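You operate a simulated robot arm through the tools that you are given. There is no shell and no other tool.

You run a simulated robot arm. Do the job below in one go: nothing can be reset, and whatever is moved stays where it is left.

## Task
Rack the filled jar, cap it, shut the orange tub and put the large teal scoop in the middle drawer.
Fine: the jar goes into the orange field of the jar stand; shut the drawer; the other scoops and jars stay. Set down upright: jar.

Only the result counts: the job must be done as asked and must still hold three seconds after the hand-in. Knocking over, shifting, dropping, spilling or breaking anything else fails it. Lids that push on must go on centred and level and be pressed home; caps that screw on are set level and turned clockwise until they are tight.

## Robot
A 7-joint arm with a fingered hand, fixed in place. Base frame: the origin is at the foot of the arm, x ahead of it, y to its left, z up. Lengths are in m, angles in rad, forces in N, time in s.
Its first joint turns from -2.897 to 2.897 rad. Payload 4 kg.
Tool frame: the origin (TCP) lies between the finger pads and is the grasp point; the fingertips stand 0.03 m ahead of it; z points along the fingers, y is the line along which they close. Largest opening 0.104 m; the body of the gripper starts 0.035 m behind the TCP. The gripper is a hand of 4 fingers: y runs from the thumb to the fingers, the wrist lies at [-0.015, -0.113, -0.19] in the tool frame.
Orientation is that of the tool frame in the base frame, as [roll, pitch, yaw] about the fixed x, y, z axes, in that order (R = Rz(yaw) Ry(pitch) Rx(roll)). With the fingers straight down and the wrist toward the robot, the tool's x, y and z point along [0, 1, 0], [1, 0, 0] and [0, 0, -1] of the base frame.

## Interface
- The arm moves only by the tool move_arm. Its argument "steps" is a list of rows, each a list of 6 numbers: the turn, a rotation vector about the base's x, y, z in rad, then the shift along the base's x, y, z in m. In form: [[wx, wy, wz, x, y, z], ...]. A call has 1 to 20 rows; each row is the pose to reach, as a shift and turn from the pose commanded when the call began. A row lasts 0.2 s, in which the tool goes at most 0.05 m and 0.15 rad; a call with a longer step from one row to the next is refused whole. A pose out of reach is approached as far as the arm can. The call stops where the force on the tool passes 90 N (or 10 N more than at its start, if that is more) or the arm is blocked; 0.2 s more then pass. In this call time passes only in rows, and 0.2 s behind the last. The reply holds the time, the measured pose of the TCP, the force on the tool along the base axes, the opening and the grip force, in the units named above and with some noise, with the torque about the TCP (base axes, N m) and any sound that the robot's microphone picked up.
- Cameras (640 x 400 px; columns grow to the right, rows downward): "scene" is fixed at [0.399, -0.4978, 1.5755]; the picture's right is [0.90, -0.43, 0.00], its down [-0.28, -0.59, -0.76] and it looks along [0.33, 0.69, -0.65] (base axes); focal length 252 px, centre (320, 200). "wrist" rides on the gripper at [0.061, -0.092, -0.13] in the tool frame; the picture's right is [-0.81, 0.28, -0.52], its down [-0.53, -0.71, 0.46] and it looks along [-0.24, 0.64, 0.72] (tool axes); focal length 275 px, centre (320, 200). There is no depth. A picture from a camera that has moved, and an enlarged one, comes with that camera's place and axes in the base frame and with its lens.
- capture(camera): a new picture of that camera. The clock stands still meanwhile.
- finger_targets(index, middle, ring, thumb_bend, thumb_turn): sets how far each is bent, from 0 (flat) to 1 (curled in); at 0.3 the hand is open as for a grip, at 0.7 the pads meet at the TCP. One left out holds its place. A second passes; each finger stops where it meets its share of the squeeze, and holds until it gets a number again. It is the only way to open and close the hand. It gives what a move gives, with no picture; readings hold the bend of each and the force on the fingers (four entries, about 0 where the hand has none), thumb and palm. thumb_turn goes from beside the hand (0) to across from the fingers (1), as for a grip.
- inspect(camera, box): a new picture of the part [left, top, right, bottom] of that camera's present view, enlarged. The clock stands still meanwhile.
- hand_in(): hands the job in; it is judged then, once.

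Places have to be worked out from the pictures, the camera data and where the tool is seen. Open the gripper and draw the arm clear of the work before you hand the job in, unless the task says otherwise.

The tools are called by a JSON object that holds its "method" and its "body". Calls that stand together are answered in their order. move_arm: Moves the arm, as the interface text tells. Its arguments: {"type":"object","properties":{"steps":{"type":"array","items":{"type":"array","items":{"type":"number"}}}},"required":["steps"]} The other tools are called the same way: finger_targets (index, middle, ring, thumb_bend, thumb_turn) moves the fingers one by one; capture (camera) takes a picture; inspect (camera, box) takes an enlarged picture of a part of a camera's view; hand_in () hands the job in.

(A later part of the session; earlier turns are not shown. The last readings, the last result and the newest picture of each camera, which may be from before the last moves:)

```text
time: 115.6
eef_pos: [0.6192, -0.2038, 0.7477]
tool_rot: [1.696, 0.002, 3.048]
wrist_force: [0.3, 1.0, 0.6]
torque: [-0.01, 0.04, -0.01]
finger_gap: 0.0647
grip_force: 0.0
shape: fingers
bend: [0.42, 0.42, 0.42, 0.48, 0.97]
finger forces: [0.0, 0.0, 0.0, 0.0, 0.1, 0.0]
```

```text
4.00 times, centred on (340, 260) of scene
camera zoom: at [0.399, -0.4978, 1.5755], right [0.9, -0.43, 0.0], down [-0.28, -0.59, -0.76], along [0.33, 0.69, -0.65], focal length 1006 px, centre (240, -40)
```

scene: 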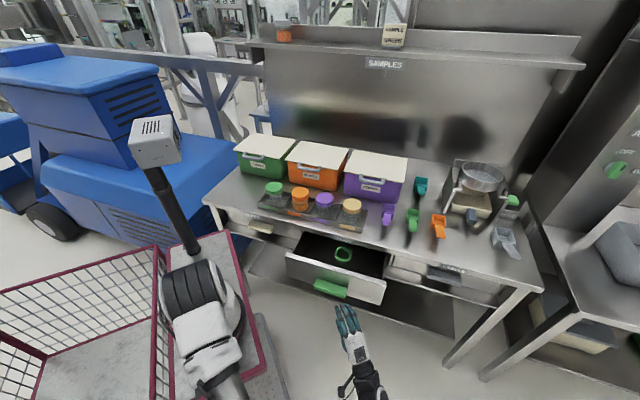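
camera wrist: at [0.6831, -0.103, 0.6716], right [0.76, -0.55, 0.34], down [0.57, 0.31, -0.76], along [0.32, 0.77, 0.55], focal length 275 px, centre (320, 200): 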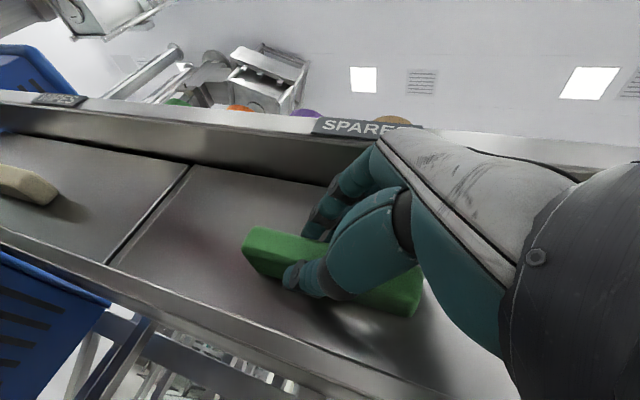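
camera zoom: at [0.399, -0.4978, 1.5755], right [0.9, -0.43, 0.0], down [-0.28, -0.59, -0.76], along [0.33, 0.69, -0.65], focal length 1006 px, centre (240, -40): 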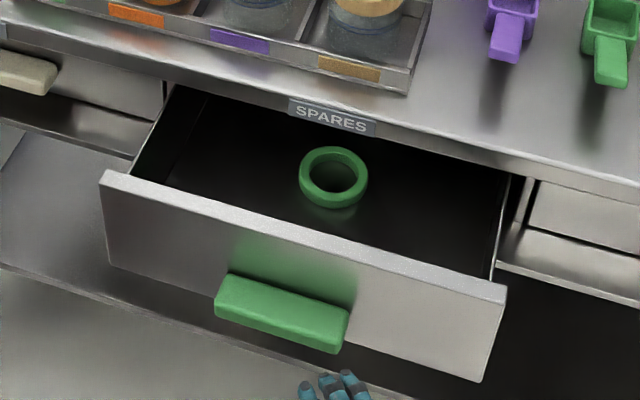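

The drawer stays open. I raise the hand away from it and bring the tool back to pointing down, well clear of the drawer front.

{"method": "move_arm", "body": {"steps": [[0, 0, 0, 0.003, 0.004, 0.03], [0, 0, 0, 0.006, 0.008, 0.06], [0, 0, 0, 0.009, 0.012, 0.09], [-0.13, 0.0124, 0, 0.012, 0.016, 0.12], [-0.26, 0.0247, 0, 0.015, 0.02, 0.15], [-0.39, 0.037, 0, 0.018, 0.024, 0.18], [-0.52, 0.0494, 0, 0.02, 0.03, 0.21], [-0.65, 0.0618, 0, 0.02, 0.034, 0.24], [-0.78, 0.0741, 0, 0.02, 0.034, 0.27], [-0.91, 0.0865, 0, 0.02, 0.034, 0.3], [-1.04, 0.0988, 0, 0.02, 0.034, 0.33], [-1.17, 0.1112, 0, 0.02, 0.034, 0.35], [-1.3, 0.1235, 0, 0.02, 0.034, 0.36], [-1.43, 0.136, 0, 0.02, 0.034, 0.37]]}}

{"method": "capture", "body": {"camera": "scene"}}

{"method": "capture", "body": {"camera": "wrist"}}

```text
time: 118.6
eef_pos: [0.639, -0.1705, 1.1176]
tool_rot: [3.135, -0.001, 3.048]
wrist_force: [0.3, -0.4, -0.5]
torque: [0.05, -0.01, 0.03]
finger_gap: 0.0648
grip_force: 0.0
shape: fingers
bend: [0.42, 0.42, 0.42, 0.48, 0.97]
finger forces: [0.0, 0.1, 0.0, 0.1, 0.0, 0.1]
```

```text
taken
```

scene: 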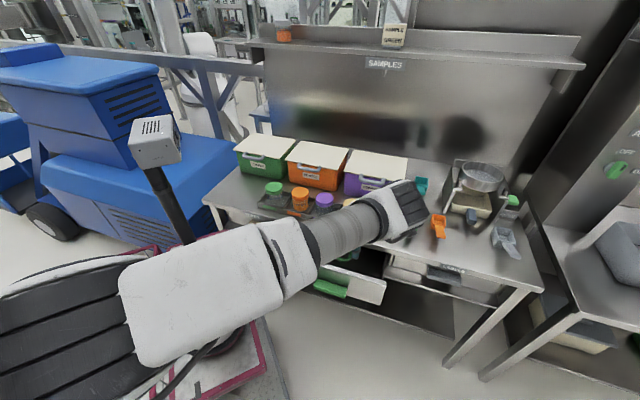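

```text
taken
camera wrist: at [0.5682, -0.2558, 1.2483], right [0.83, 0.2, 0.52], down [0.46, -0.76, -0.46], along [0.3, 0.62, -0.72], focal length 275 px, centre (320, 200)
```

wrist: 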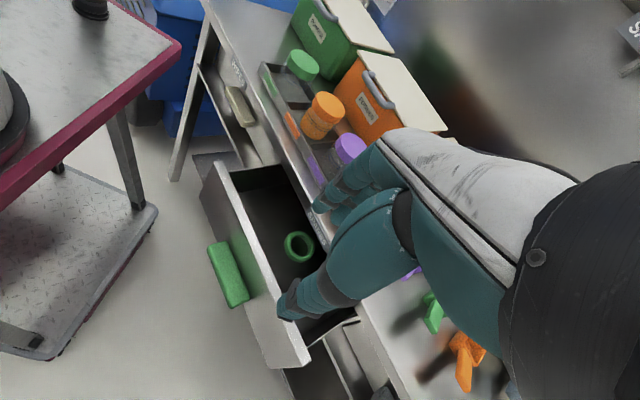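

Now I turn the hand toward the scoops on the right and move above the bench there, at safe height, to locate the teal scoop.

{"method": "move_arm", "body": {"steps": [[0, 0, -0.13, 0.02, 0.015, 0.01], [0, 0, -0.26, 0.04, 0.03, 0.02], [0, 0, -0.39, 0.06, 0.045, 0.03], [0, 0, -0.52, 0.08, 0.06, 0.04], [0, 0, -0.65, 0.1, 0.075, 0.05], [0, 0, -0.78, 0.12, 0.09, 0.06], [0, 0, -0.91, 0.14, 0.105, 0.06], [0, 0, -1.04, 0.16, 0.12, 0.06], [0, 0, -1.17, 0.18, 0.13, 0.06]]}}

{"method": "capture", "body": {"camera": "scene"}}

{"method": "capture", "body": {"camera": "wrist"}}

```text
time: 120.6
eef_pos: [0.8182, -0.0401, 1.1798]
tool_rot: [3.131, -0.001, 1.874]
wrist_force: [-0.1, -0.5, -0.2]
torque: [0.02, 0.01, 0.04]
finger_gap: 0.0649
grip_force: 0.1
shape: fingers
bend: [0.42, 0.42, 0.42, 0.48, 0.97]
finger forces: [0.1, 0.0, 0.0, 0.0, 0.0, 0.0]
```

```text
taken
```

scene: 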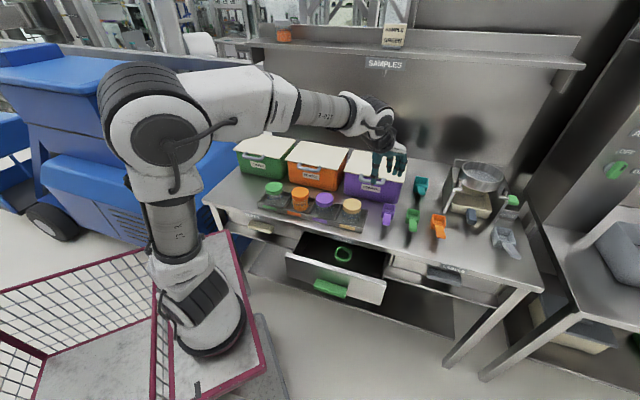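

```text
taken
camera wrist: at [0.7105, -0.0095, 1.3095], right [0.5, -0.69, 0.52], down [-0.52, -0.72, -0.46], along [0.69, -0.04, -0.72], focal length 275 px, centre (320, 200)
```

wrist: 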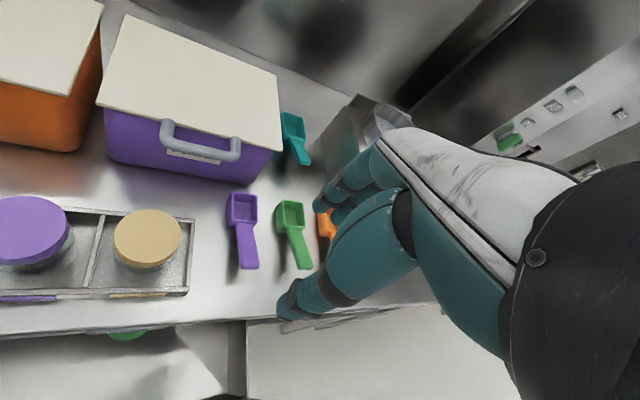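

The arm has unfolded back to a normal posture. I zoom in on the teal scoop from both cameras.

{"method": "inspect", "body": {"camera": "wrist", "box": [240, 90, 368, 170]}}

{"method": "inspect", "body": {"camera": "scene", "box": [388, 160, 452, 200]}}

{"method": "inspect", "body": {"camera": "scene", "box": [370, 160, 530, 260]}}

```text
5.00 times, centred on (304, 130) of wrist
camera zoom: at [0.7105, -0.0095, 1.3095], right [0.5, -0.69, 0.52], down [-0.52, -0.72, -0.46], along [0.69, -0.04, -0.72], focal length 1376 px, centre (400, 550)
```

zoom: 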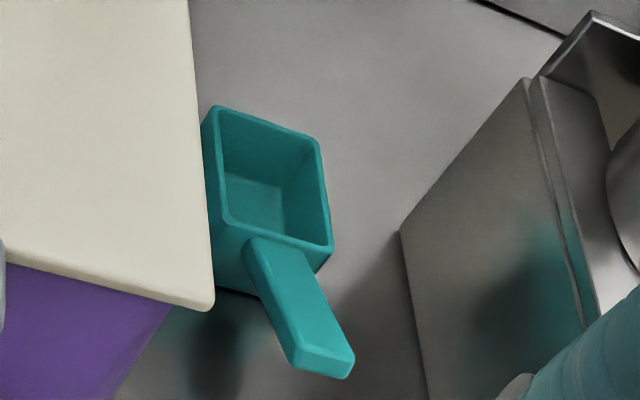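

```text
10.00 times, centred on (420, 180) of scene
camera zoom: at [0.399, -0.4978, 1.5755], right [0.9, -0.43, 0.0], down [-0.28, -0.59, -0.76], along [0.33, 0.69, -0.65], focal length 2515 px, centre (-680, 400)
```

zoom: 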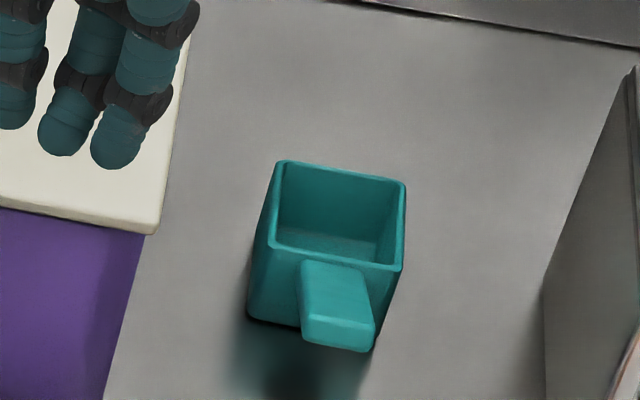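

```text
4.00 times, centred on (450, 210) of scene
camera zoom: at [0.399, -0.4978, 1.5755], right [0.9, -0.43, 0.0], down [-0.28, -0.59, -0.76], along [0.33, 0.69, -0.65], focal length 1006 px, centre (-200, 160)
```

zoom: 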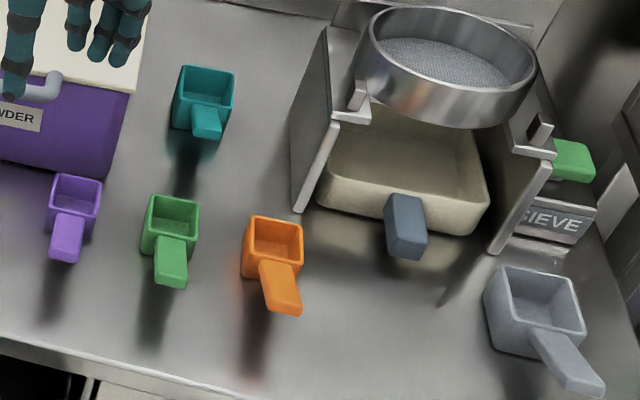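

The scoop's bowl centre is near (1.203, 0.128) and its handle points toward the bench front, ending near (1.12, 0.047), z about 0.915. I'd like to straddle the handle sideways; I turn the hand to that yaw and test how far out the arm can go, at safe height.

{"method": "move_arm", "body": {"steps": [[0, 0, -0.13, 0.015, 0, 0], [0, 0, -0.26, 0.03, 0, 0], [0, 0, -0.39, 0.045, 0, 0], [0, 0, -0.52, 0.06, 0, 0], [0, 0, -0.65, 0.075, 0, 0], [0, 0, -0.78, 0.09, 0, 0], [0, 0, -0.91, 0.1, 0, 0], [0, 0, -1.04, 0.11, 0, 0]]}}

{"method": "capture", "body": {"camera": "scene"}}

{"method": "capture", "body": {"camera": "wrist"}}

```text
time: 122.4
eef_pos: [0.9289, -0.0396, 1.1775]
tool_rot: [3.132, 0.0, 0.837]
wrist_force: [0.3, 0.2, 0.6]
torque: [-0.01, 0.0, -0.01]
finger_gap: 0.0651
grip_force: 0.1
shape: fingers
bend: [0.42, 0.42, 0.42, 0.48, 0.97]
finger forces: [0.1, 0.1, 0.0, 0.0, 0.0, 0.0]
```

```text
taken
```

scene: 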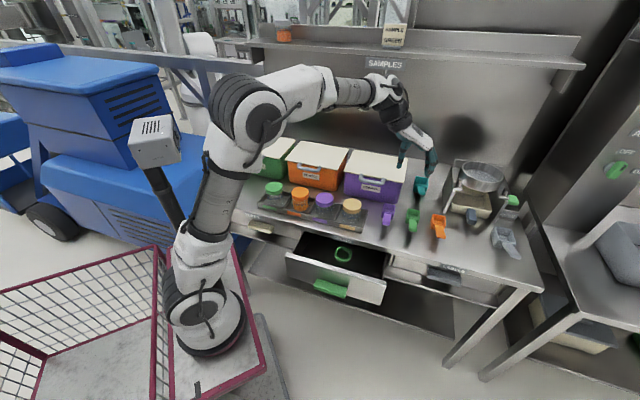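

```text
taken
camera wrist: at [0.8999, 0.0696, 1.3081], right [-0.34, -0.78, 0.52], down [-0.88, 0.08, -0.46], along [0.32, -0.62, -0.72], focal length 275 px, centre (320, 200)
```

wrist: 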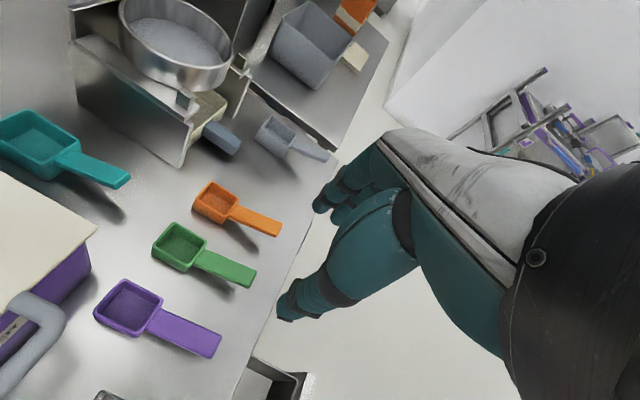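

Great view: the handle runs from about (1.165, 0.098) to (1.12, 0.047) at z about 0.92, and my current yaw is square to it. I move out with increasing tilt to test the reach, staying high.

{"method": "move_arm", "body": {"steps": [[0.0743, -0.067, 0, 0.028, 0.012, -0.012], [0.1485, -0.134, 0, 0.056, 0.024, -0.024], [0.2228, -0.201, 0, 0.084, 0.036, -0.036], [0.297, -0.268, 0, 0.112, 0.048, -0.048], [0.3713, -0.335, 0, 0.14, 0.06, -0.06], [0.4455, -0.402, 0, 0.16, 0.07, -0.072]]}}

{"method": "capture", "body": {"camera": "scene"}}

{"method": "capture", "body": {"camera": "wrist"}}

```text
time: 123.8
eef_pos: [1.0899, 0.0325, 1.1038]
tool_rot: [3.131, -0.602, 0.84]
wrist_force: [-1.1, 0.1, -0.2]
torque: [0.0, 0.02, 0.02]
finger_gap: 0.0646
grip_force: 0.0
shape: fingers
bend: [0.42, 0.42, 0.42, 0.48, 0.97]
finger forces: [0.1, 0.1, 0.0, 0.1, 0.0, 0.1]
```

```text
taken
```

scene: 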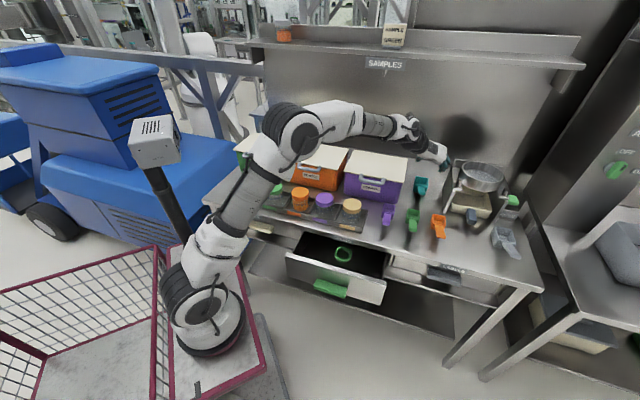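

```text
taken
camera wrist: at [1.0035, 0.0773, 1.2469], right [-0.44, -0.9, -0.03], down [-0.65, 0.34, -0.68], along [0.62, -0.28, -0.73], focal length 275 px, centre (320, 200)
```

wrist: 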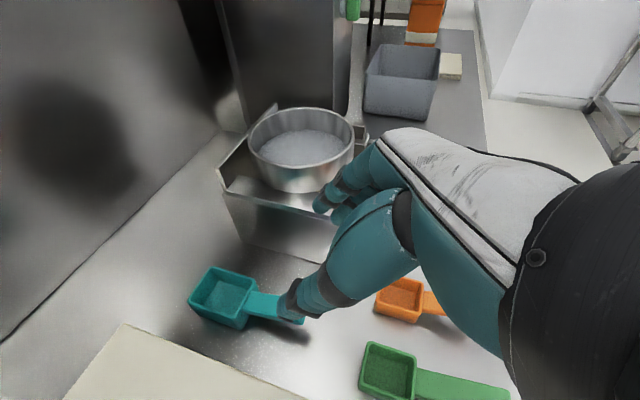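

Reach is fine. I move over the middle of the handle at z about 1.02 and check alignment before straddling it.

{"method": "move_arm", "body": {"steps": [[0, 0, 0, 0.015, 0.01, -0.028], [0, 0, 0, 0.03, 0.02, -0.056], [0, 0, 0, 0.044, 0.03, -0.084]]}}

{"method": "capture", "body": {"camera": "wrist"}}

{"method": "inspect", "body": {"camera": "scene", "box": [372, 140, 468, 200]}}

```text
time: 124.6
eef_pos: [1.1311, 0.0616, 1.0218]
tool_rot: [3.129, -0.603, 0.842]
wrist_force: [-0.9, -0.7, 0.2]
torque: [0.01, 0.04, -0.03]
finger_gap: 0.0647
grip_force: 0.1
shape: fingers
bend: [0.42, 0.42, 0.42, 0.48, 0.97]
finger forces: [0.0, 0.0, 0.0, 0.1, 0.1, 0.1]
```

```text
taken
camera wrist: at [1.0451, 0.1076, 1.1636], right [-0.44, -0.9, -0.03], down [-0.65, 0.34, -0.68], along [0.62, -0.28, -0.73], focal length 275 px, centre (320, 200)
```

wrist: 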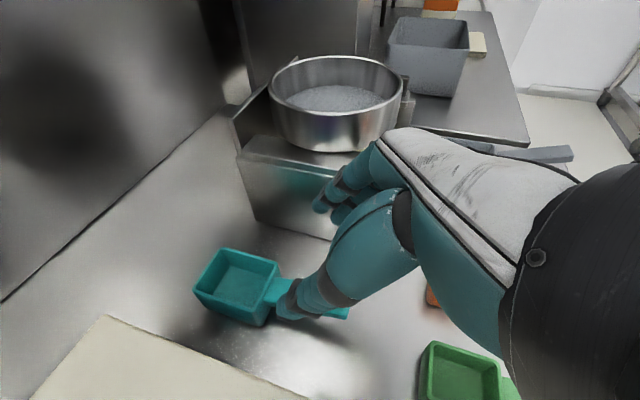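

```text
6.67 times, centred on (420, 170) of scene
camera zoom: at [0.399, -0.4978, 1.5755], right [0.9, -0.43, 0.0], down [-0.28, -0.59, -0.76], along [0.33, 0.69, -0.65], focal length 1677 px, centre (-347, 400)
```

zoom: 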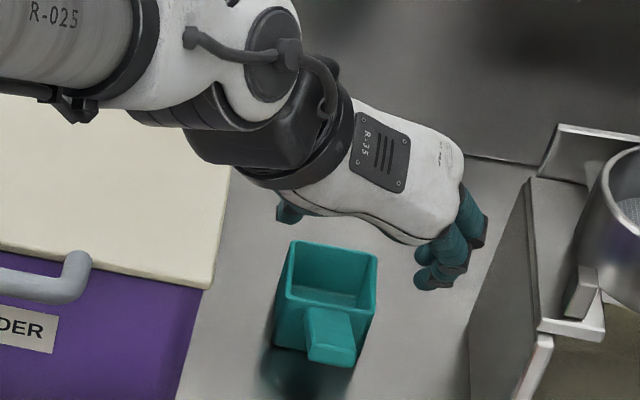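

The TCP projects right onto the handle line, about 1.3 cm from its end. I lower straight down around the handle, nudging 5 mm toward the bowl.

{"method": "move_arm", "body": {"steps": [[0, 0, 0, 0.001, 0.001, -0.02], [0, 0, 0, 0.002, 0.002, -0.04], [0, 0, 0, 0.003, 0.003, -0.06], [0, 0, 0, 0.003, 0.004, -0.08]]}}

{"method": "capture", "body": {"camera": "wrist"}}

{"method": "capture", "body": {"camera": "scene"}}

{"method": "inspect", "body": {"camera": "scene", "box": [372, 150, 468, 210]}}

```text
time: 125.6
eef_pos: [1.1364, 0.0661, 0.9413]
tool_rot: [3.133, -0.6, 0.84]
wrist_force: [-0.3, 0.1, 1.1]
torque: [-0.04, 0.02, 0.01]
finger_gap: 0.0649
grip_force: 0.0
shape: fingers
bend: [0.42, 0.42, 0.42, 0.48, 0.97]
finger forces: [0.0, 0.0, 0.0, 0.0, 0.1, 0.1]
```

```text
taken
camera wrist: at [1.0501, 0.1126, 1.0829], right [-0.44, -0.9, -0.03], down [-0.65, 0.34, -0.68], along [0.62, -0.28, -0.73], focal length 275 px, centre (320, 200)
```

wrist: 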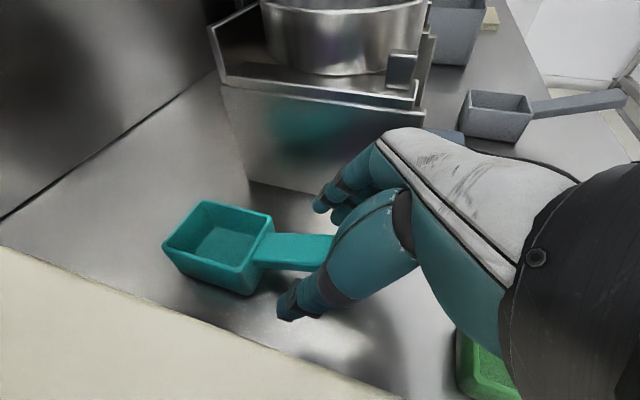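

```text
taken
```

scene: 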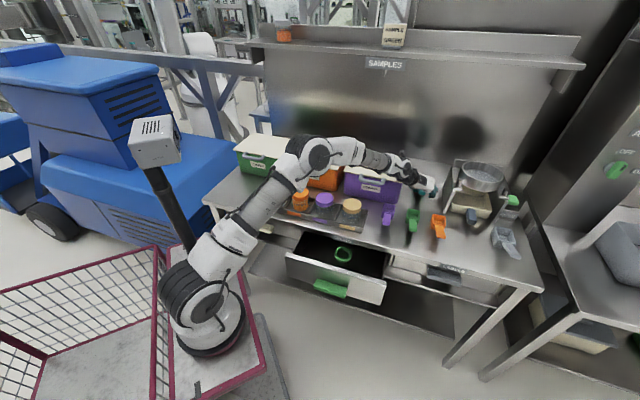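

```text
6.67 times, centred on (420, 180) of scene
camera zoom: at [0.399, -0.4978, 1.5755], right [0.9, -0.43, 0.0], down [-0.28, -0.59, -0.76], along [0.33, 0.69, -0.65], focal length 1677 px, centre (-347, 333)
```

zoom: 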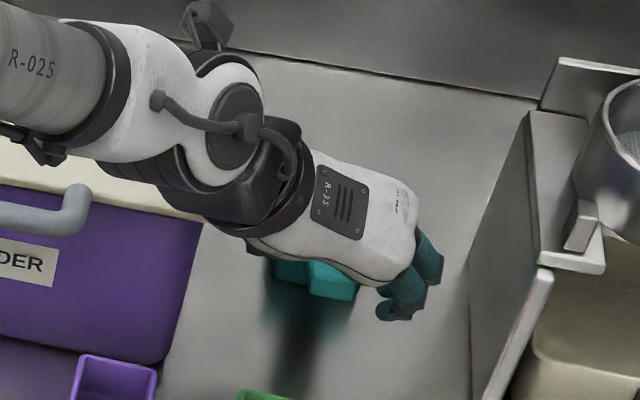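

The handle lies between thumb and fingers. I lower 1 cm more and close on it.

{"method": "move_arm", "body": {"steps": [[0, 0, 0, 0, 0, -0.006], [0, 0, 0, 0, 0, -0.012]]}}

{"method": "finger_targets", "body": {"index": 0.8, "middle": 0.8, "ring": 0.8, "thumb_bend": 0.8}}

{"method": "capture", "body": {"camera": "wrist"}}

{"method": "inspect", "body": {"camera": "wrist", "box": [230, 170, 390, 270]}}

```text
time: 126.2
eef_pos: [1.1351, 0.0655, 0.93]
tool_rot: [3.133, -0.599, 0.839]
wrist_force: [-0.4, 0.3, 0.1]
torque: [0.01, 0.05, 0.0]
finger_gap: 0.0647
grip_force: 0.0
shape: fingers
bend: [0.42, 0.42, 0.42, 0.48, 0.97]
finger forces: [0.0, 0.1, 0.0, 0.0, 0.1, 0.0]
```

```text
time: 127.2
eef_pos: [1.1361, 0.0653, 0.9284]
tool_rot: [3.132, -0.6, 0.84]
wrist_force: [-0.5, 1.1, 0.5]
torque: [0.19, -0.1, 0.11]
finger_gap: 0.0224
grip_force: 21.1
shape: fingers
bend: [0.72, 0.73, 0.8, 0.66, 0.95]
finger forces: [12.2, 10.0, 0.0, 0.0, 19.5, 0.1]
```

```text
taken
camera wrist: at [1.05, 0.1118, 1.0712], right [-0.44, -0.9, -0.03], down [-0.65, 0.34, -0.68], along [0.62, -0.28, -0.73], focal length 275 px, centre (320, 200)
```

wrist: 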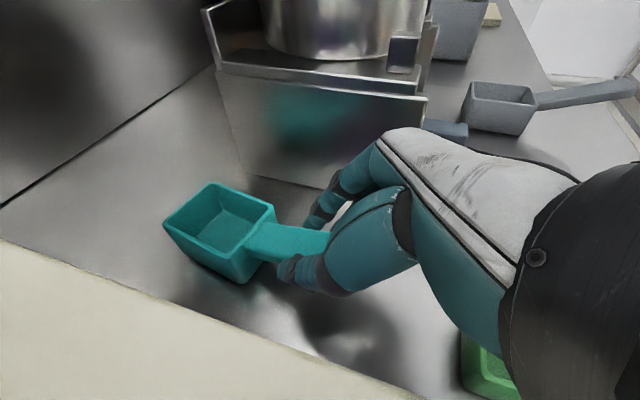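

```text
4.00 times, centred on (310, 220) of wrist
camera zoom: at [1.05, 0.1118, 1.0712], right [-0.44, -0.9, -0.03], down [-0.65, 0.34, -0.68], along [0.62, -0.28, -0.73], focal length 1101 px, centre (360, 120)
```

zoom: 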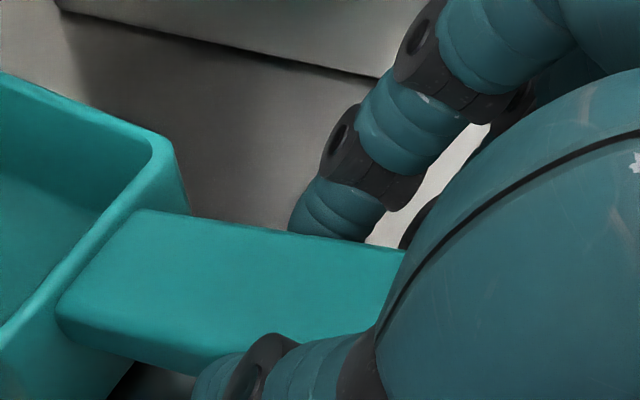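

Index and middle fingers plus thumb hold the handle (21 N). I lift slowly and check.

{"method": "move_arm", "body": {"steps": [[0, 0, 0, 0, 0, 0.008], [0, 0, 0, 0, 0, 0.02], [0, 0, 0, 0, 0, 0.04]]}}

{"method": "capture", "body": {"camera": "wrist"}}

{"method": "inspect", "body": {"camera": "scene", "box": [372, 150, 468, 210]}}

```text
time: 128.0
eef_pos: [1.1373, 0.0653, 0.9681]
tool_rot: [3.132, -0.599, 0.839]
wrist_force: [0.1, -0.6, -0.6]
torque: [-0.02, 0.06, -0.03]
finger_gap: 0.0227
grip_force: 18.0
shape: fingers
bend: [0.72, 0.75, 0.8, 0.66, 0.95]
finger forces: [13.0, 4.7, 0.1, 0.1, 17.6, 0.0]
```

```text
taken
camera wrist: at [1.051, 0.1119, 1.1106], right [-0.44, -0.9, -0.03], down [-0.65, 0.34, -0.68], along [0.62, -0.28, -0.73], focal length 275 px, centre (320, 200)
```

wrist: 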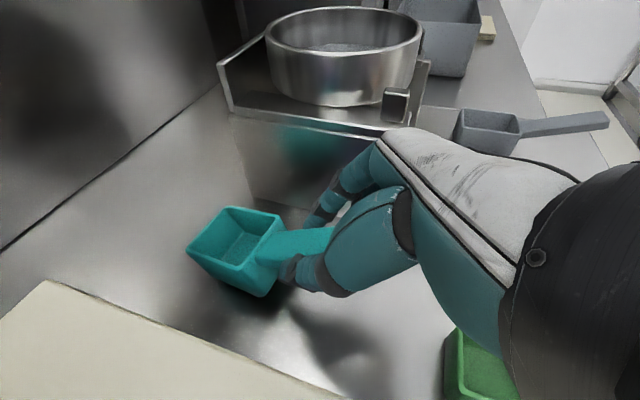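

```text
6.67 times, centred on (420, 180) of scene
camera zoom: at [0.399, -0.4978, 1.5755], right [0.9, -0.43, 0.0], down [-0.28, -0.59, -0.76], along [0.33, 0.69, -0.65], focal length 1677 px, centre (-347, 333)
```

zoom: 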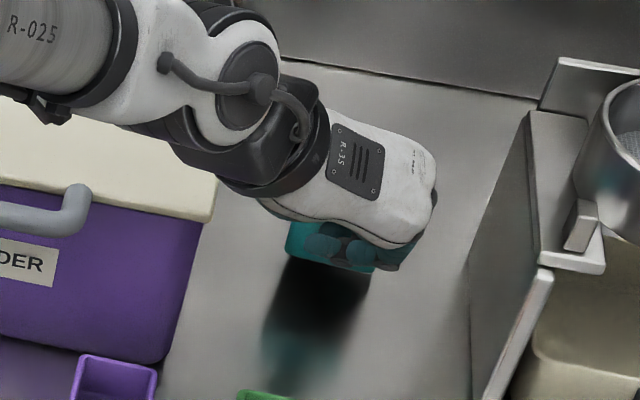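

The scoop is lifted, hanging slightly bowl-down but held. I raise it well above everything and draw back toward the bench front.

{"method": "move_arm", "body": {"steps": [[0, 0, 0, 0, 0, 0.035], [0, 0, 0, -0.003, -0.003, 0.07], [0, 0, 0, -0.01, -0.01, 0.105], [0, 0, 0, -0.035, -0.03, 0.115], [0, 0, 0, -0.07, -0.055, 0.115], [0, 0, 0, -0.105, -0.083, 0.115], [0, 0, 0, -0.14, -0.111, 0.115], [0, 0, 0, -0.175, -0.139, 0.115], [0, 0, 0, -0.207, -0.165, 0.115]]}}

{"method": "capture", "body": {"camera": "wrist"}}

{"method": "capture", "body": {"camera": "scene"}}

```text
time: 130.0
eef_pos: [0.9292, -0.1011, 1.085]
tool_rot: [3.131, -0.601, 0.843]
wrist_force: [-1.1, 0.7, -0.4]
torque: [-0.06, 0.04, 0.0]
finger_gap: 0.0222
grip_force: 15.2
shape: fingers
bend: [0.72, 0.75, 0.8, 0.68, 0.96]
finger forces: [13.6, 2.0, 0.0, 0.0, 15.3, 0.1]
```

```text
taken
camera wrist: at [0.8439, -0.0547, 1.227], right [-0.44, -0.9, -0.03], down [-0.65, 0.34, -0.68], along [0.62, -0.28, -0.73], focal length 275 px, centre (320, 200)
```

wrist: 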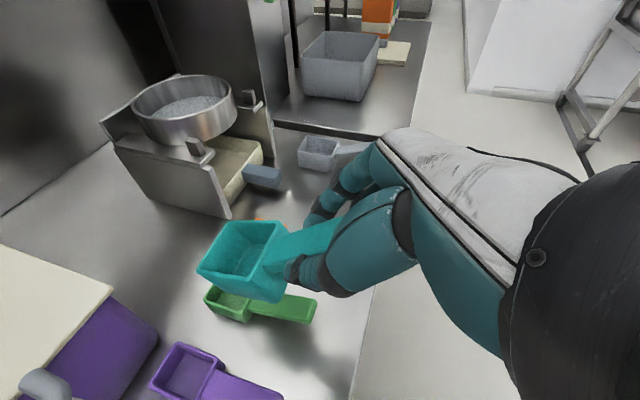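

```text
taken
```

scene: 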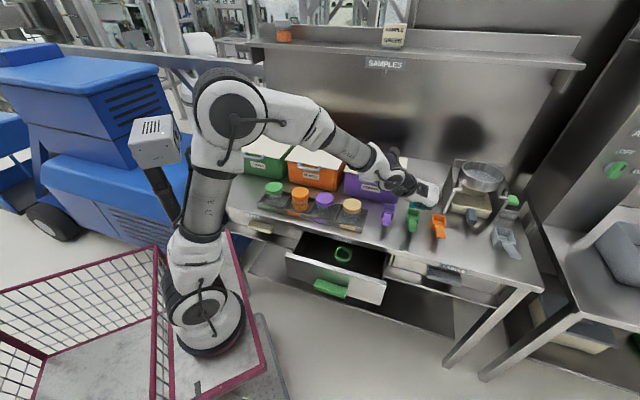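

The grip on the middle finger is weakening a bit, so I squeeze again before going on.

{"method": "finger_targets", "body": {"index": 0.95, "middle": 0.95, "ring": 0.95, "thumb_bend": 0.9}}

{"method": "inspect", "body": {"camera": "wrist", "box": [170, 170, 410, 320]}}

```text
time: 131.0
eef_pos: [0.9299, -0.1012, 1.0848]
tool_rot: [3.132, -0.599, 0.839]
wrist_force: [1.7, -0.2, -1.2]
torque: [-0.02, 0.05, -0.03]
finger_gap: 0.0219
grip_force: 19.6
shape: fingers
bend: [0.71, 0.95, 0.95, 0.75, 0.97]
finger forces: [19.6, 0.1, 0.0, 0.0, 19.1, 0.0]
```

```text
2.67 times, centred on (290, 245) of wrist
camera zoom: at [0.8441, -0.0557, 1.2273], right [-0.44, -0.9, -0.03], down [-0.65, 0.34, -0.68], along [0.62, -0.28, -0.73], focal length 734 px, centre (400, 80)
```

zoom: 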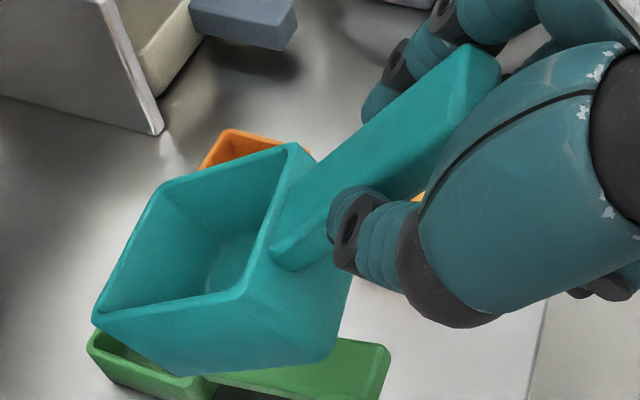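

The scoop has swung bowl-down and is now pinched between index and thumb only (20 N). It's stable, so I move smoothly: turning toward the drawer-parallel direction while travelling above the open drawer.

{"method": "move_arm", "body": {"steps": [[0, 0, 0.05, -0.006, 0, 0], [0, 0, 0.13, -0.016, 0.001, 0], [0, 0, 0.22, -0.028, 0.003, 0], [0, 0, 0.31, -0.042, 0.005, 0], [0, 0, 0.4, -0.056, 0.007, 0], [0, 0, 0.49, -0.07, 0.009, 0], [0, 0, 0.58, -0.084, 0.011, 0], [0, 0, 0.67, -0.098, 0.013, 0], [0, 0, 0.76, -0.112, 0.015, 0], [0, 0, 0.85, -0.126, 0.017, 0], [0, 0, 0.94, -0.14, 0.019, 0], [0, 0, 1.03, -0.154, 0.021, 0], [0, 0, 1.12, -0.168, 0.024, 0], [0, 0, 1.21, -0.178, 0.026, 0], [0, 0, 1.29, -0.184, 0.027, 0]]}}

{"method": "capture", "body": {"camera": "wrist"}}

{"method": "capture", "body": {"camera": "scene"}}

{"method": "inspect", "body": {"camera": "scene", "box": [280, 180, 440, 280]}}

```text
time: 134.2
eef_pos: [0.7438, -0.0727, 1.085]
tool_rot: [3.13, -0.602, 2.132]
wrist_force: [-0.3, 0.5, -0.9]
torque: [-0.04, 0.0, 0.03]
finger_gap: 0.0219
grip_force: 19.6
shape: fingers
bend: [0.71, 0.95, 0.95, 0.76, 0.97]
finger forces: [19.7, 0.0, 0.0, 0.0, 19.2, 0.0]
```

```text
taken
camera wrist: at [0.6771, -0.1398, 1.2269], right [0.74, -0.67, -0.03], down [-0.51, -0.53, -0.68], along [0.44, 0.52, -0.73], focal length 275 px, centre (320, 200)
```

wrist: 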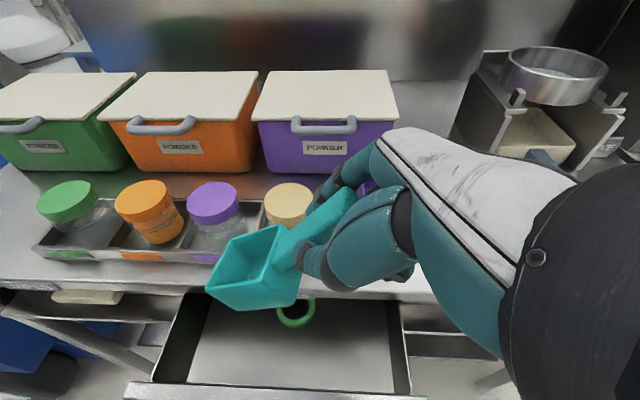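

```text
taken
```

scene: 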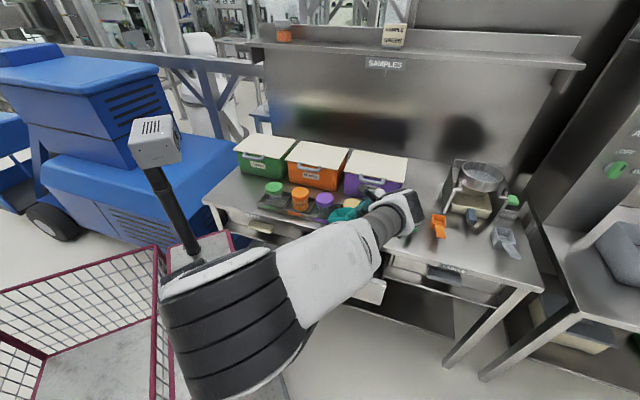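

```text
4.00 times, centred on (360, 230) of scene
camera zoom: at [0.399, -0.4978, 1.5755], right [0.9, -0.43, 0.0], down [-0.28, -0.59, -0.76], along [0.33, 0.69, -0.65], focal length 1006 px, centre (160, 80)
```

zoom: 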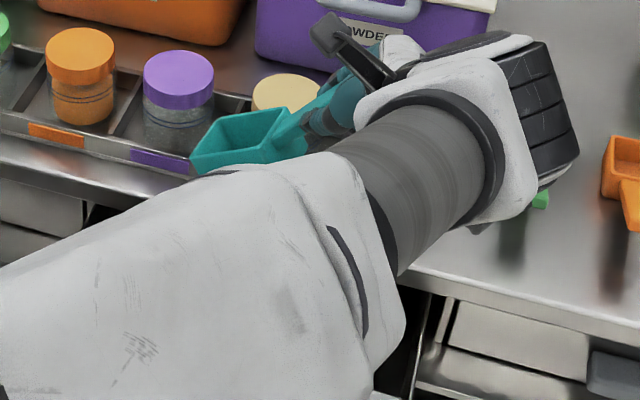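

Over the drawer now: the scoop bowl hangs above the free floor, in front of the green ring. I lower straight down partway and check clearances to slab edge and drawer front.

{"method": "move_arm", "body": {"steps": [[0, 0, 0, 0, 0, -0.02], [0, 0, 0, 0, 0, -0.045], [0, 0, 0, 0, 0, -0.07], [0, 0, 0, 0, 0, -0.095], [0, 0, 0, 0, 0, -0.12], [0, 0, 0, 0, 0, -0.14], [0, 0, 0, 0, 0, -0.155]]}}

{"method": "capture", "body": {"camera": "wrist"}}

{"method": "capture", "body": {"camera": "scene"}}

```text
time: 135.8
eef_pos: [0.7434, -0.0726, 0.9282]
tool_rot: [3.131, -0.601, 2.129]
wrist_force: [0.4, 0.2, -0.7]
torque: [-0.06, 0.0, -0.01]
finger_gap: 0.0217
grip_force: 19.8
shape: fingers
bend: [0.71, 0.95, 0.95, 0.76, 0.97]
finger forces: [19.7, 0.0, 0.1, 0.0, 19.2, 0.1]
```

```text
taken
camera wrist: at [0.6762, -0.1404, 1.0704], right [0.74, -0.67, -0.03], down [-0.51, -0.53, -0.68], along [0.44, 0.52, -0.73], focal length 275 px, centre (320, 200)
```

wrist: 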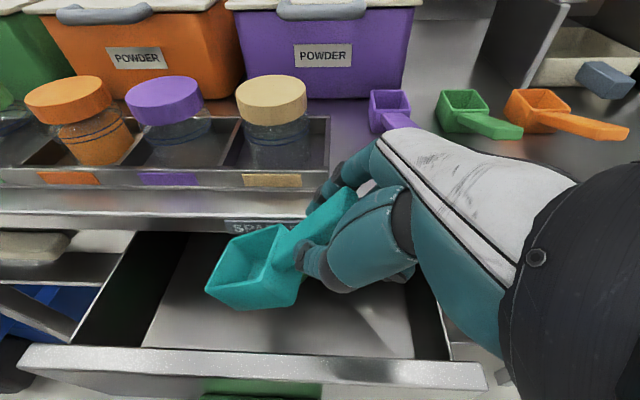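

```text
taken
```

scene: 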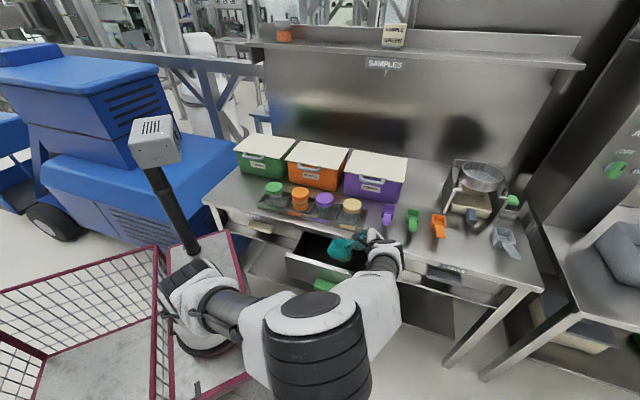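

Everything is lined up: bowl between drawer front and ring. Clearances are about 1 cm, so I shift 4 mm toward the robot and descend slowly, watching force.

{"method": "move_arm", "body": {"steps": [[0, 0, 0, -0.003, -0.003, -0.01], [0, 0, 0, -0.003, -0.003, -0.02], [0, 0, 0, -0.003, -0.003, -0.03], [0, 0, 0, -0.003, -0.003, -0.04], [0, 0, 0, -0.003, -0.003, -0.05]]}}

{"method": "capture", "body": {"camera": "wrist"}}

{"method": "inspect", "body": {"camera": "scene", "box": [280, 210, 424, 300]}}

```text
time: 137.0
eef_pos: [0.7422, -0.0742, 0.8794]
tool_rot: [3.132, -0.6, 2.132]
wrist_force: [0.3, -1.2, -0.3]
torque: [-0.02, 0.0, 0.0]
finger_gap: 0.0222
grip_force: 19.2
shape: fingers
bend: [0.71, 0.95, 0.95, 0.76, 0.97]
finger forces: [19.7, 0.0, 0.1, 0.1, 19.3, 0.1]
```

```text
taken
camera wrist: at [0.6742, -0.1421, 1.0223], right [0.74, -0.67, -0.03], down [-0.51, -0.53, -0.68], along [0.44, 0.52, -0.73], focal length 275 px, centre (320, 200)
```

wrist: 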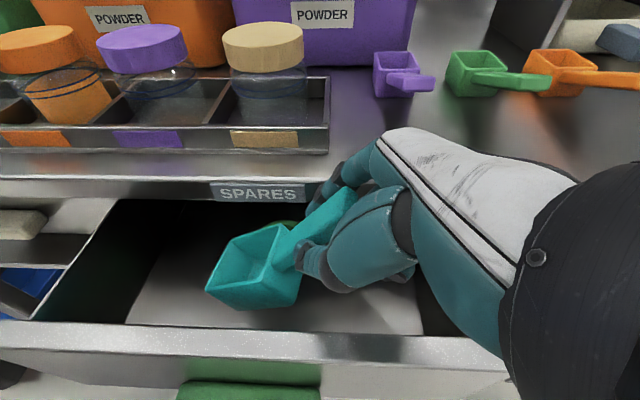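

```text
4.44 times, centred on (352, 255) of scene
camera zoom: at [0.399, -0.4978, 1.5755], right [0.9, -0.43, 0.0], down [-0.28, -0.59, -0.76], along [0.33, 0.69, -0.65], focal length 1118 px, centre (178, -44)
```

zoom: 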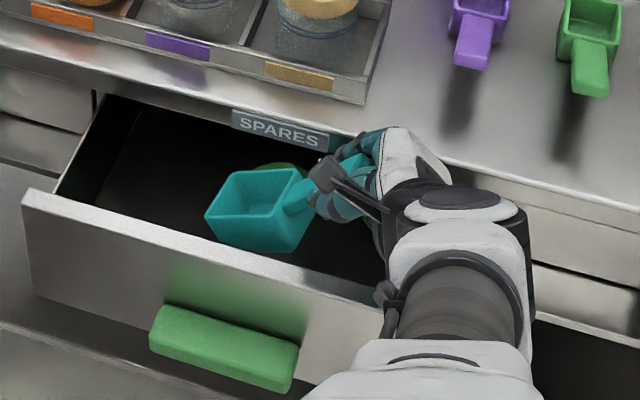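

Going well; no contact. I continue down toward the drawer floor.

{"method": "move_arm", "body": {"steps": [[0, 0, 0, 0, 0, -0.01], [0, 0, 0, 0, 0, -0.02], [0, 0, 0, 0, 0, -0.03], [0, 0, 0, 0, 0, -0.04]]}}

{"method": "move_arm", "body": {"steps": [[0, 0, 0, 0, 0, -0.01], [0, 0, 0, 0, 0, -0.02]]}}

{"method": "capture", "body": {"camera": "wrist"}}

{"method": "inspect", "body": {"camera": "scene", "box": [280, 210, 424, 300]}}

```text
time: 138.0
eef_pos: [0.7422, -0.0753, 0.8399]
tool_rot: [3.131, -0.6, 2.13]
wrist_force: [0.0, 0.2, -0.7]
torque: [-0.01, -0.03, 0.02]
finger_gap: 0.0219
grip_force: 19.8
shape: fingers
bend: [0.71, 0.95, 0.95, 0.76, 0.97]
finger forces: [19.8, 0.0, 0.0, 0.1, 19.1, 0.0]
```

```text
time: 138.6
eef_pos: [0.7421, -0.0757, 0.8196]
tool_rot: [3.132, -0.6, 2.128]
wrist_force: [1.4, -0.9, 3.9]
torque: [0.25, 0.0, -0.04]
finger_gap: 0.0219
grip_force: 20.2
shape: fingers
bend: [0.71, 0.95, 0.95, 0.76, 0.97]
finger forces: [20.1, 1.5, 0.0, 0.0, 19.4, 0.1]
```

```text
taken
camera wrist: at [0.6737, -0.1436, 0.9617], right [0.74, -0.67, -0.03], down [-0.51, -0.53, -0.68], along [0.44, 0.52, -0.73], focal length 275 px, centre (320, 200)
```

wrist: 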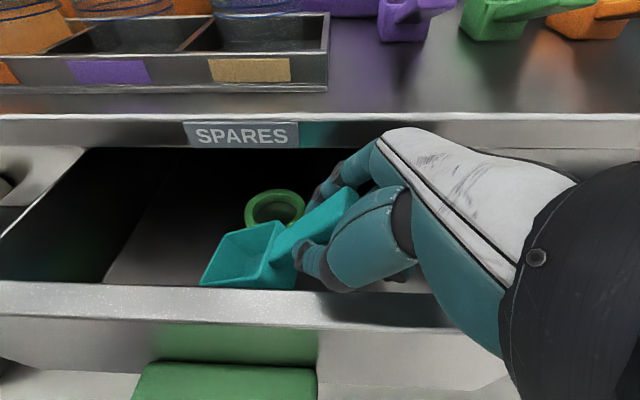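

```text
4.44 times, centred on (352, 255) of scene
camera zoom: at [0.399, -0.4978, 1.5755], right [0.9, -0.43, 0.0], down [-0.28, -0.59, -0.76], along [0.33, 0.69, -0.65], focal length 1118 px, centre (178, -44)
```

zoom: 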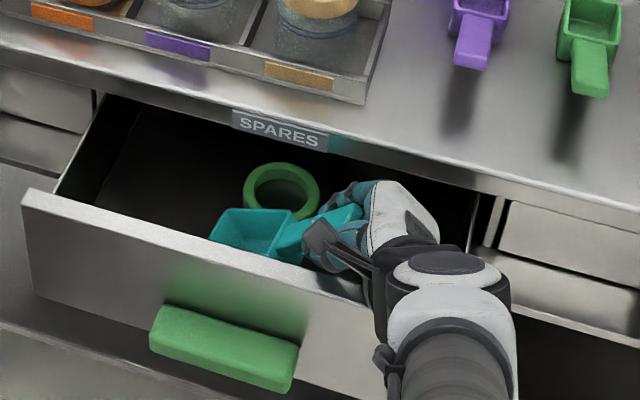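

The bowl has just touched the drawer floor (4 N). I keep lowering gently so the scoop levels out in the pinch before releasing.

{"method": "move_arm", "body": {"steps": [[0, 0, 0, 0, 0, -0.006], [0, 0, 0, 0, 0, -0.012]]}}

{"method": "move_arm", "body": {"steps": [[0, 0, 0, 0, 0, -0.006], [0, 0, 0, 0, 0, -0.012]]}}

{"method": "capture", "body": {"camera": "wrist"}}

{"method": "inspect", "body": {"camera": "scene", "box": [300, 225, 396, 285]}}

```text
time: 139.2
eef_pos: [0.742, -0.0751, 0.8089]
tool_rot: [3.131, -0.6, 2.129]
wrist_force: [1.1, -0.7, 8.1]
torque: [0.5, 0.22, 0.07]
finger_gap: 0.0221
grip_force: 26.5
shape: fingers
bend: [0.71, 0.95, 0.95, 0.76, 0.95]
finger forces: [19.5, 9.4, 0.0, 0.0, 23.5, 0.0]
```

```text
time: 139.8
eef_pos: [0.7407, -0.0764, 0.7958]
tool_rot: [3.132, -0.598, 2.128]
wrist_force: [1.4, -1.1, 8.4]
torque: [0.67, 0.24, 0.04]
finger_gap: 0.0224
grip_force: 28.1
shape: fingers
bend: [0.71, 0.95, 0.95, 0.77, 0.94]
finger forces: [19.5, 14.8, 0.0, 0.0, 22.5, 0.0]
```

```text
taken
camera wrist: at [0.6724, -0.1437, 0.9377], right [0.74, -0.67, -0.03], down [-0.51, -0.53, -0.68], along [0.44, 0.52, -0.73], focal length 275 px, centre (320, 200)
```

wrist: 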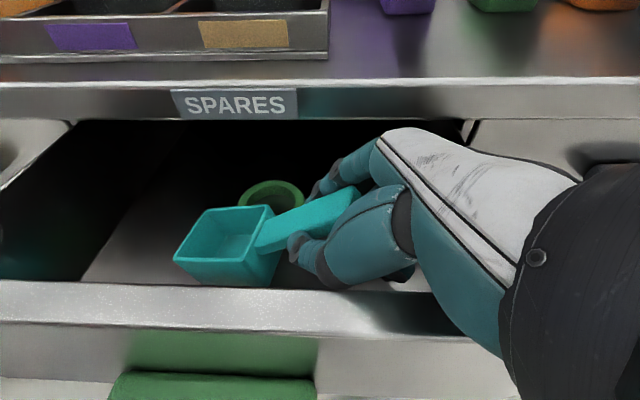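

```text
6.67 times, centred on (348, 255) of scene
camera zoom: at [0.399, -0.4978, 1.5755], right [0.9, -0.43, 0.0], down [-0.28, -0.59, -0.76], along [0.33, 0.69, -0.65], focal length 1677 px, centre (133, -167)
```

zoom: 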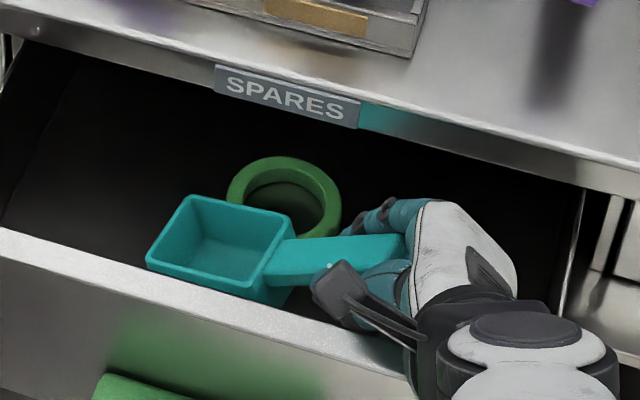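

Almost level now. I lower another 8 mm and then open mostly with the fingers, since the thumb is close to the drawer front.

{"method": "move_arm", "body": {"steps": [[0, 0, 0, 0, 0, -0.004], [0, 0, 0, 0, 0, -0.008]]}}

{"method": "finger_targets", "body": {"index": 0.6, "middle": 0.6, "ring": 0.6, "thumb_bend": 0.66}}

{"method": "capture", "body": {"camera": "wrist"}}

{"method": "inspect", "body": {"camera": "scene", "box": [300, 225, 396, 285]}}

```text
time: 140.4
eef_pos: [0.7415, -0.0753, 0.788]
tool_rot: [3.129, -0.602, 2.132]
wrist_force: [0.8, -1.6, 8.5]
torque: [0.76, 0.35, 0.06]
finger_gap: 0.0223
grip_force: 30.3
shape: fingers
bend: [0.71, 0.95, 0.95, 0.78, 0.93]
finger forces: [19.5, 17.4, 0.0, 0.1, 22.7, 0.0]
```

```text
time: 141.4
eef_pos: [0.7403, -0.076, 0.7885]
tool_rot: [3.132, -0.602, 2.13]
wrist_force: [0.3, 0.4, 0.4]
torque: [-0.01, 0.0, 0.0]
finger_gap: 0.0197
grip_force: 0.4
shape: fingers
bend: [0.59, 0.6, 0.6, 0.66, 0.97]
finger forces: [0.3, 0.1, 0.1, 0.1, 0.3, 0.0]
```

```text
taken
camera wrist: at [0.6728, -0.1436, 0.9301], right [0.74, -0.67, -0.03], down [-0.51, -0.53, -0.68], along [0.44, 0.52, -0.73], focal length 275 px, centre (320, 200)
```

wrist: 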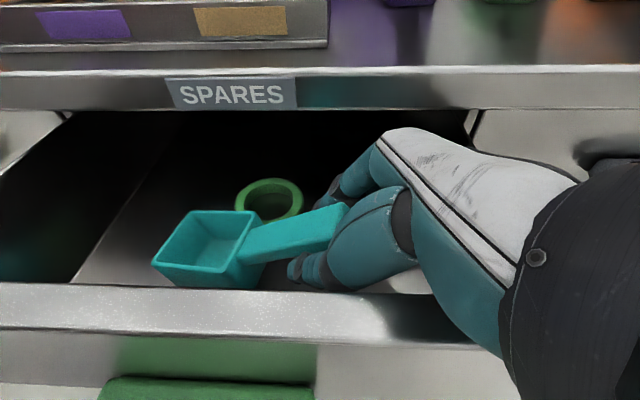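

```text
6.67 times, centred on (348, 255) of scene
camera zoom: at [0.399, -0.4978, 1.5755], right [0.9, -0.43, 0.0], down [-0.28, -0.59, -0.76], along [0.33, 0.69, -0.65], focal length 1677 px, centre (133, -167)
```

zoom: 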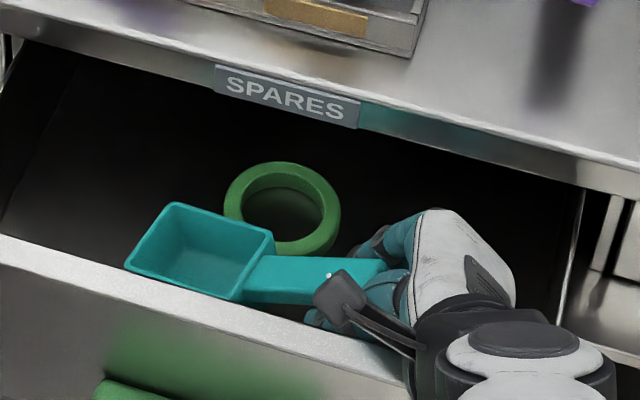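

Released; the scoop rests on the drawer floor with the ring undisturbed. I open the fingers wider and then lift straight out.

{"method": "finger_targets", "body": {"index": 0.42, "middle": 0.42, "ring": 0.42, "thumb_bend": 0.58}}

{"method": "move_arm", "body": {"steps": [[0, 0, 0, 0, 0, 0.008], [0, 0, 0, 0, 0, 0.02]]}}

{"method": "inspect", "body": {"camera": "scene", "box": [300, 225, 396, 285]}}

{"method": "capture", "body": {"camera": "wrist"}}

```text
time: 142.4
eef_pos: [0.7411, -0.0764, 0.7875]
tool_rot: [3.133, -0.601, 2.126]
wrist_force: [-0.7, -0.2, -0.7]
torque: [0.01, 0.0, -0.01]
finger_gap: 0.0529
grip_force: 0.2
shape: fingers
bend: [0.42, 0.42, 0.42, 0.57, 0.97]
finger forces: [0.0, 0.0, 0.0, 0.0, 0.1, 0.0]
```

```text
time: 143.0
eef_pos: [0.7419, -0.0756, 0.8092]
tool_rot: [3.132, -0.601, 2.13]
wrist_force: [0.3, -0.1, -0.4]
torque: [0.04, -0.05, 0.03]
finger_gap: 0.0529
grip_force: 0.0
shape: fingers
bend: [0.42, 0.42, 0.42, 0.57, 0.97]
finger forces: [0.1, 0.0, 0.1, 0.0, 0.0, 0.1]
```

```text
6.67 times, centred on (348, 255) of scene
camera zoom: at [0.399, -0.4978, 1.5755], right [0.9, -0.43, 0.0], down [-0.28, -0.59, -0.76], along [0.33, 0.69, -0.65], focal length 1677 px, centre (133, -167)
```

zoom: 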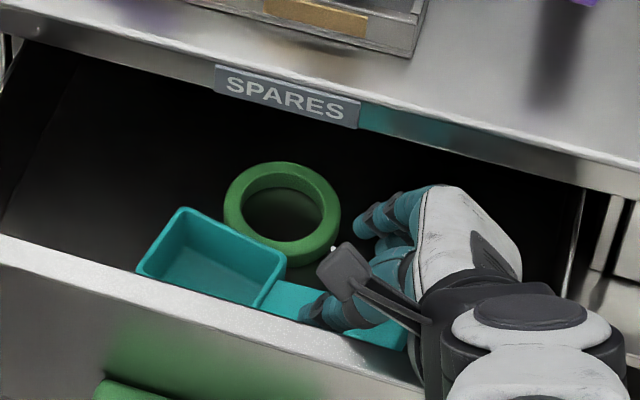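

```text
taken
camera wrist: at [0.6732, -0.1439, 0.9502], right [0.74, -0.67, -0.03], down [-0.51, -0.53, -0.68], along [0.44, 0.52, -0.73], focal length 275 px, centre (320, 200)
```

wrist: 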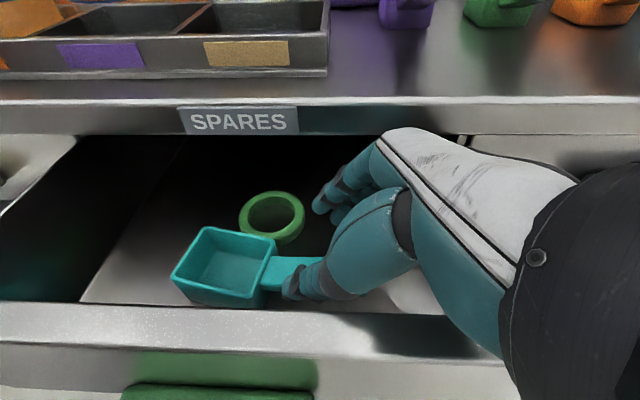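

The scoop lies flat in the drawer and the hand is free. I rise straight up out of the drawer.

{"method": "move_arm", "body": {"steps": [[0, 0, 0, 0, 0, 0.02], [0, 0, 0, 0, 0, 0.045], [0, 0, 0, -0.005, -0.005, 0.08], [0, 0, 0, -0.01, -0.01, 0.12], [0, 0, 0, -0.015, -0.015, 0.16], [0, 0, 0, -0.02, -0.02, 0.2], [0, 0, 0, -0.025, -0.025, 0.24]]}}

{"method": "capture", "body": {"camera": "wrist"}}

{"method": "capture", "body": {"camera": "scene"}}

```text
time: 144.6
eef_pos: [0.7159, -0.0978, 1.0489]
tool_rot: [3.13, -0.603, 2.131]
wrist_force: [-0.5, 0.4, -0.2]
torque: [0.0, 0.05, -0.02]
finger_gap: 0.0533
grip_force: 0.0
shape: fingers
bend: [0.42, 0.42, 0.42, 0.57, 0.97]
finger forces: [0.1, 0.0, 0.1, 0.1, 0.1, 0.0]
```

```text
taken
camera wrist: at [0.6482, -0.1666, 1.1915], right [0.74, -0.67, -0.03], down [-0.51, -0.53, -0.68], along [0.44, 0.52, -0.73], focal length 275 px, centre (320, 200)
```

wrist: 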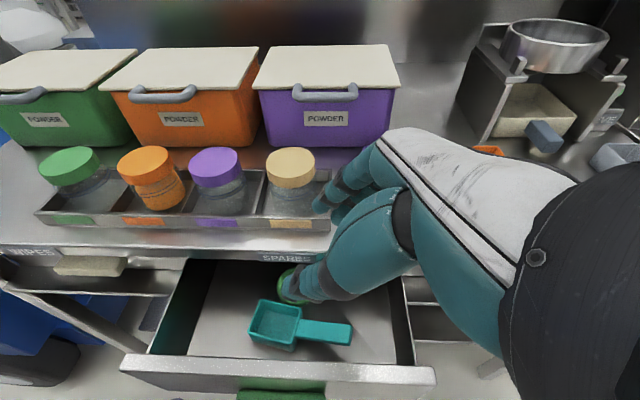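

```text
taken
```

scene: 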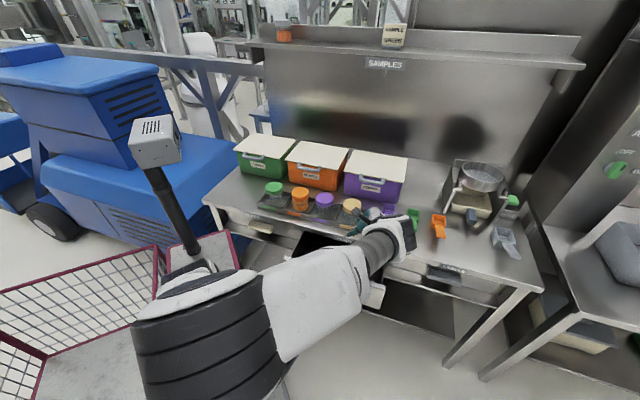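

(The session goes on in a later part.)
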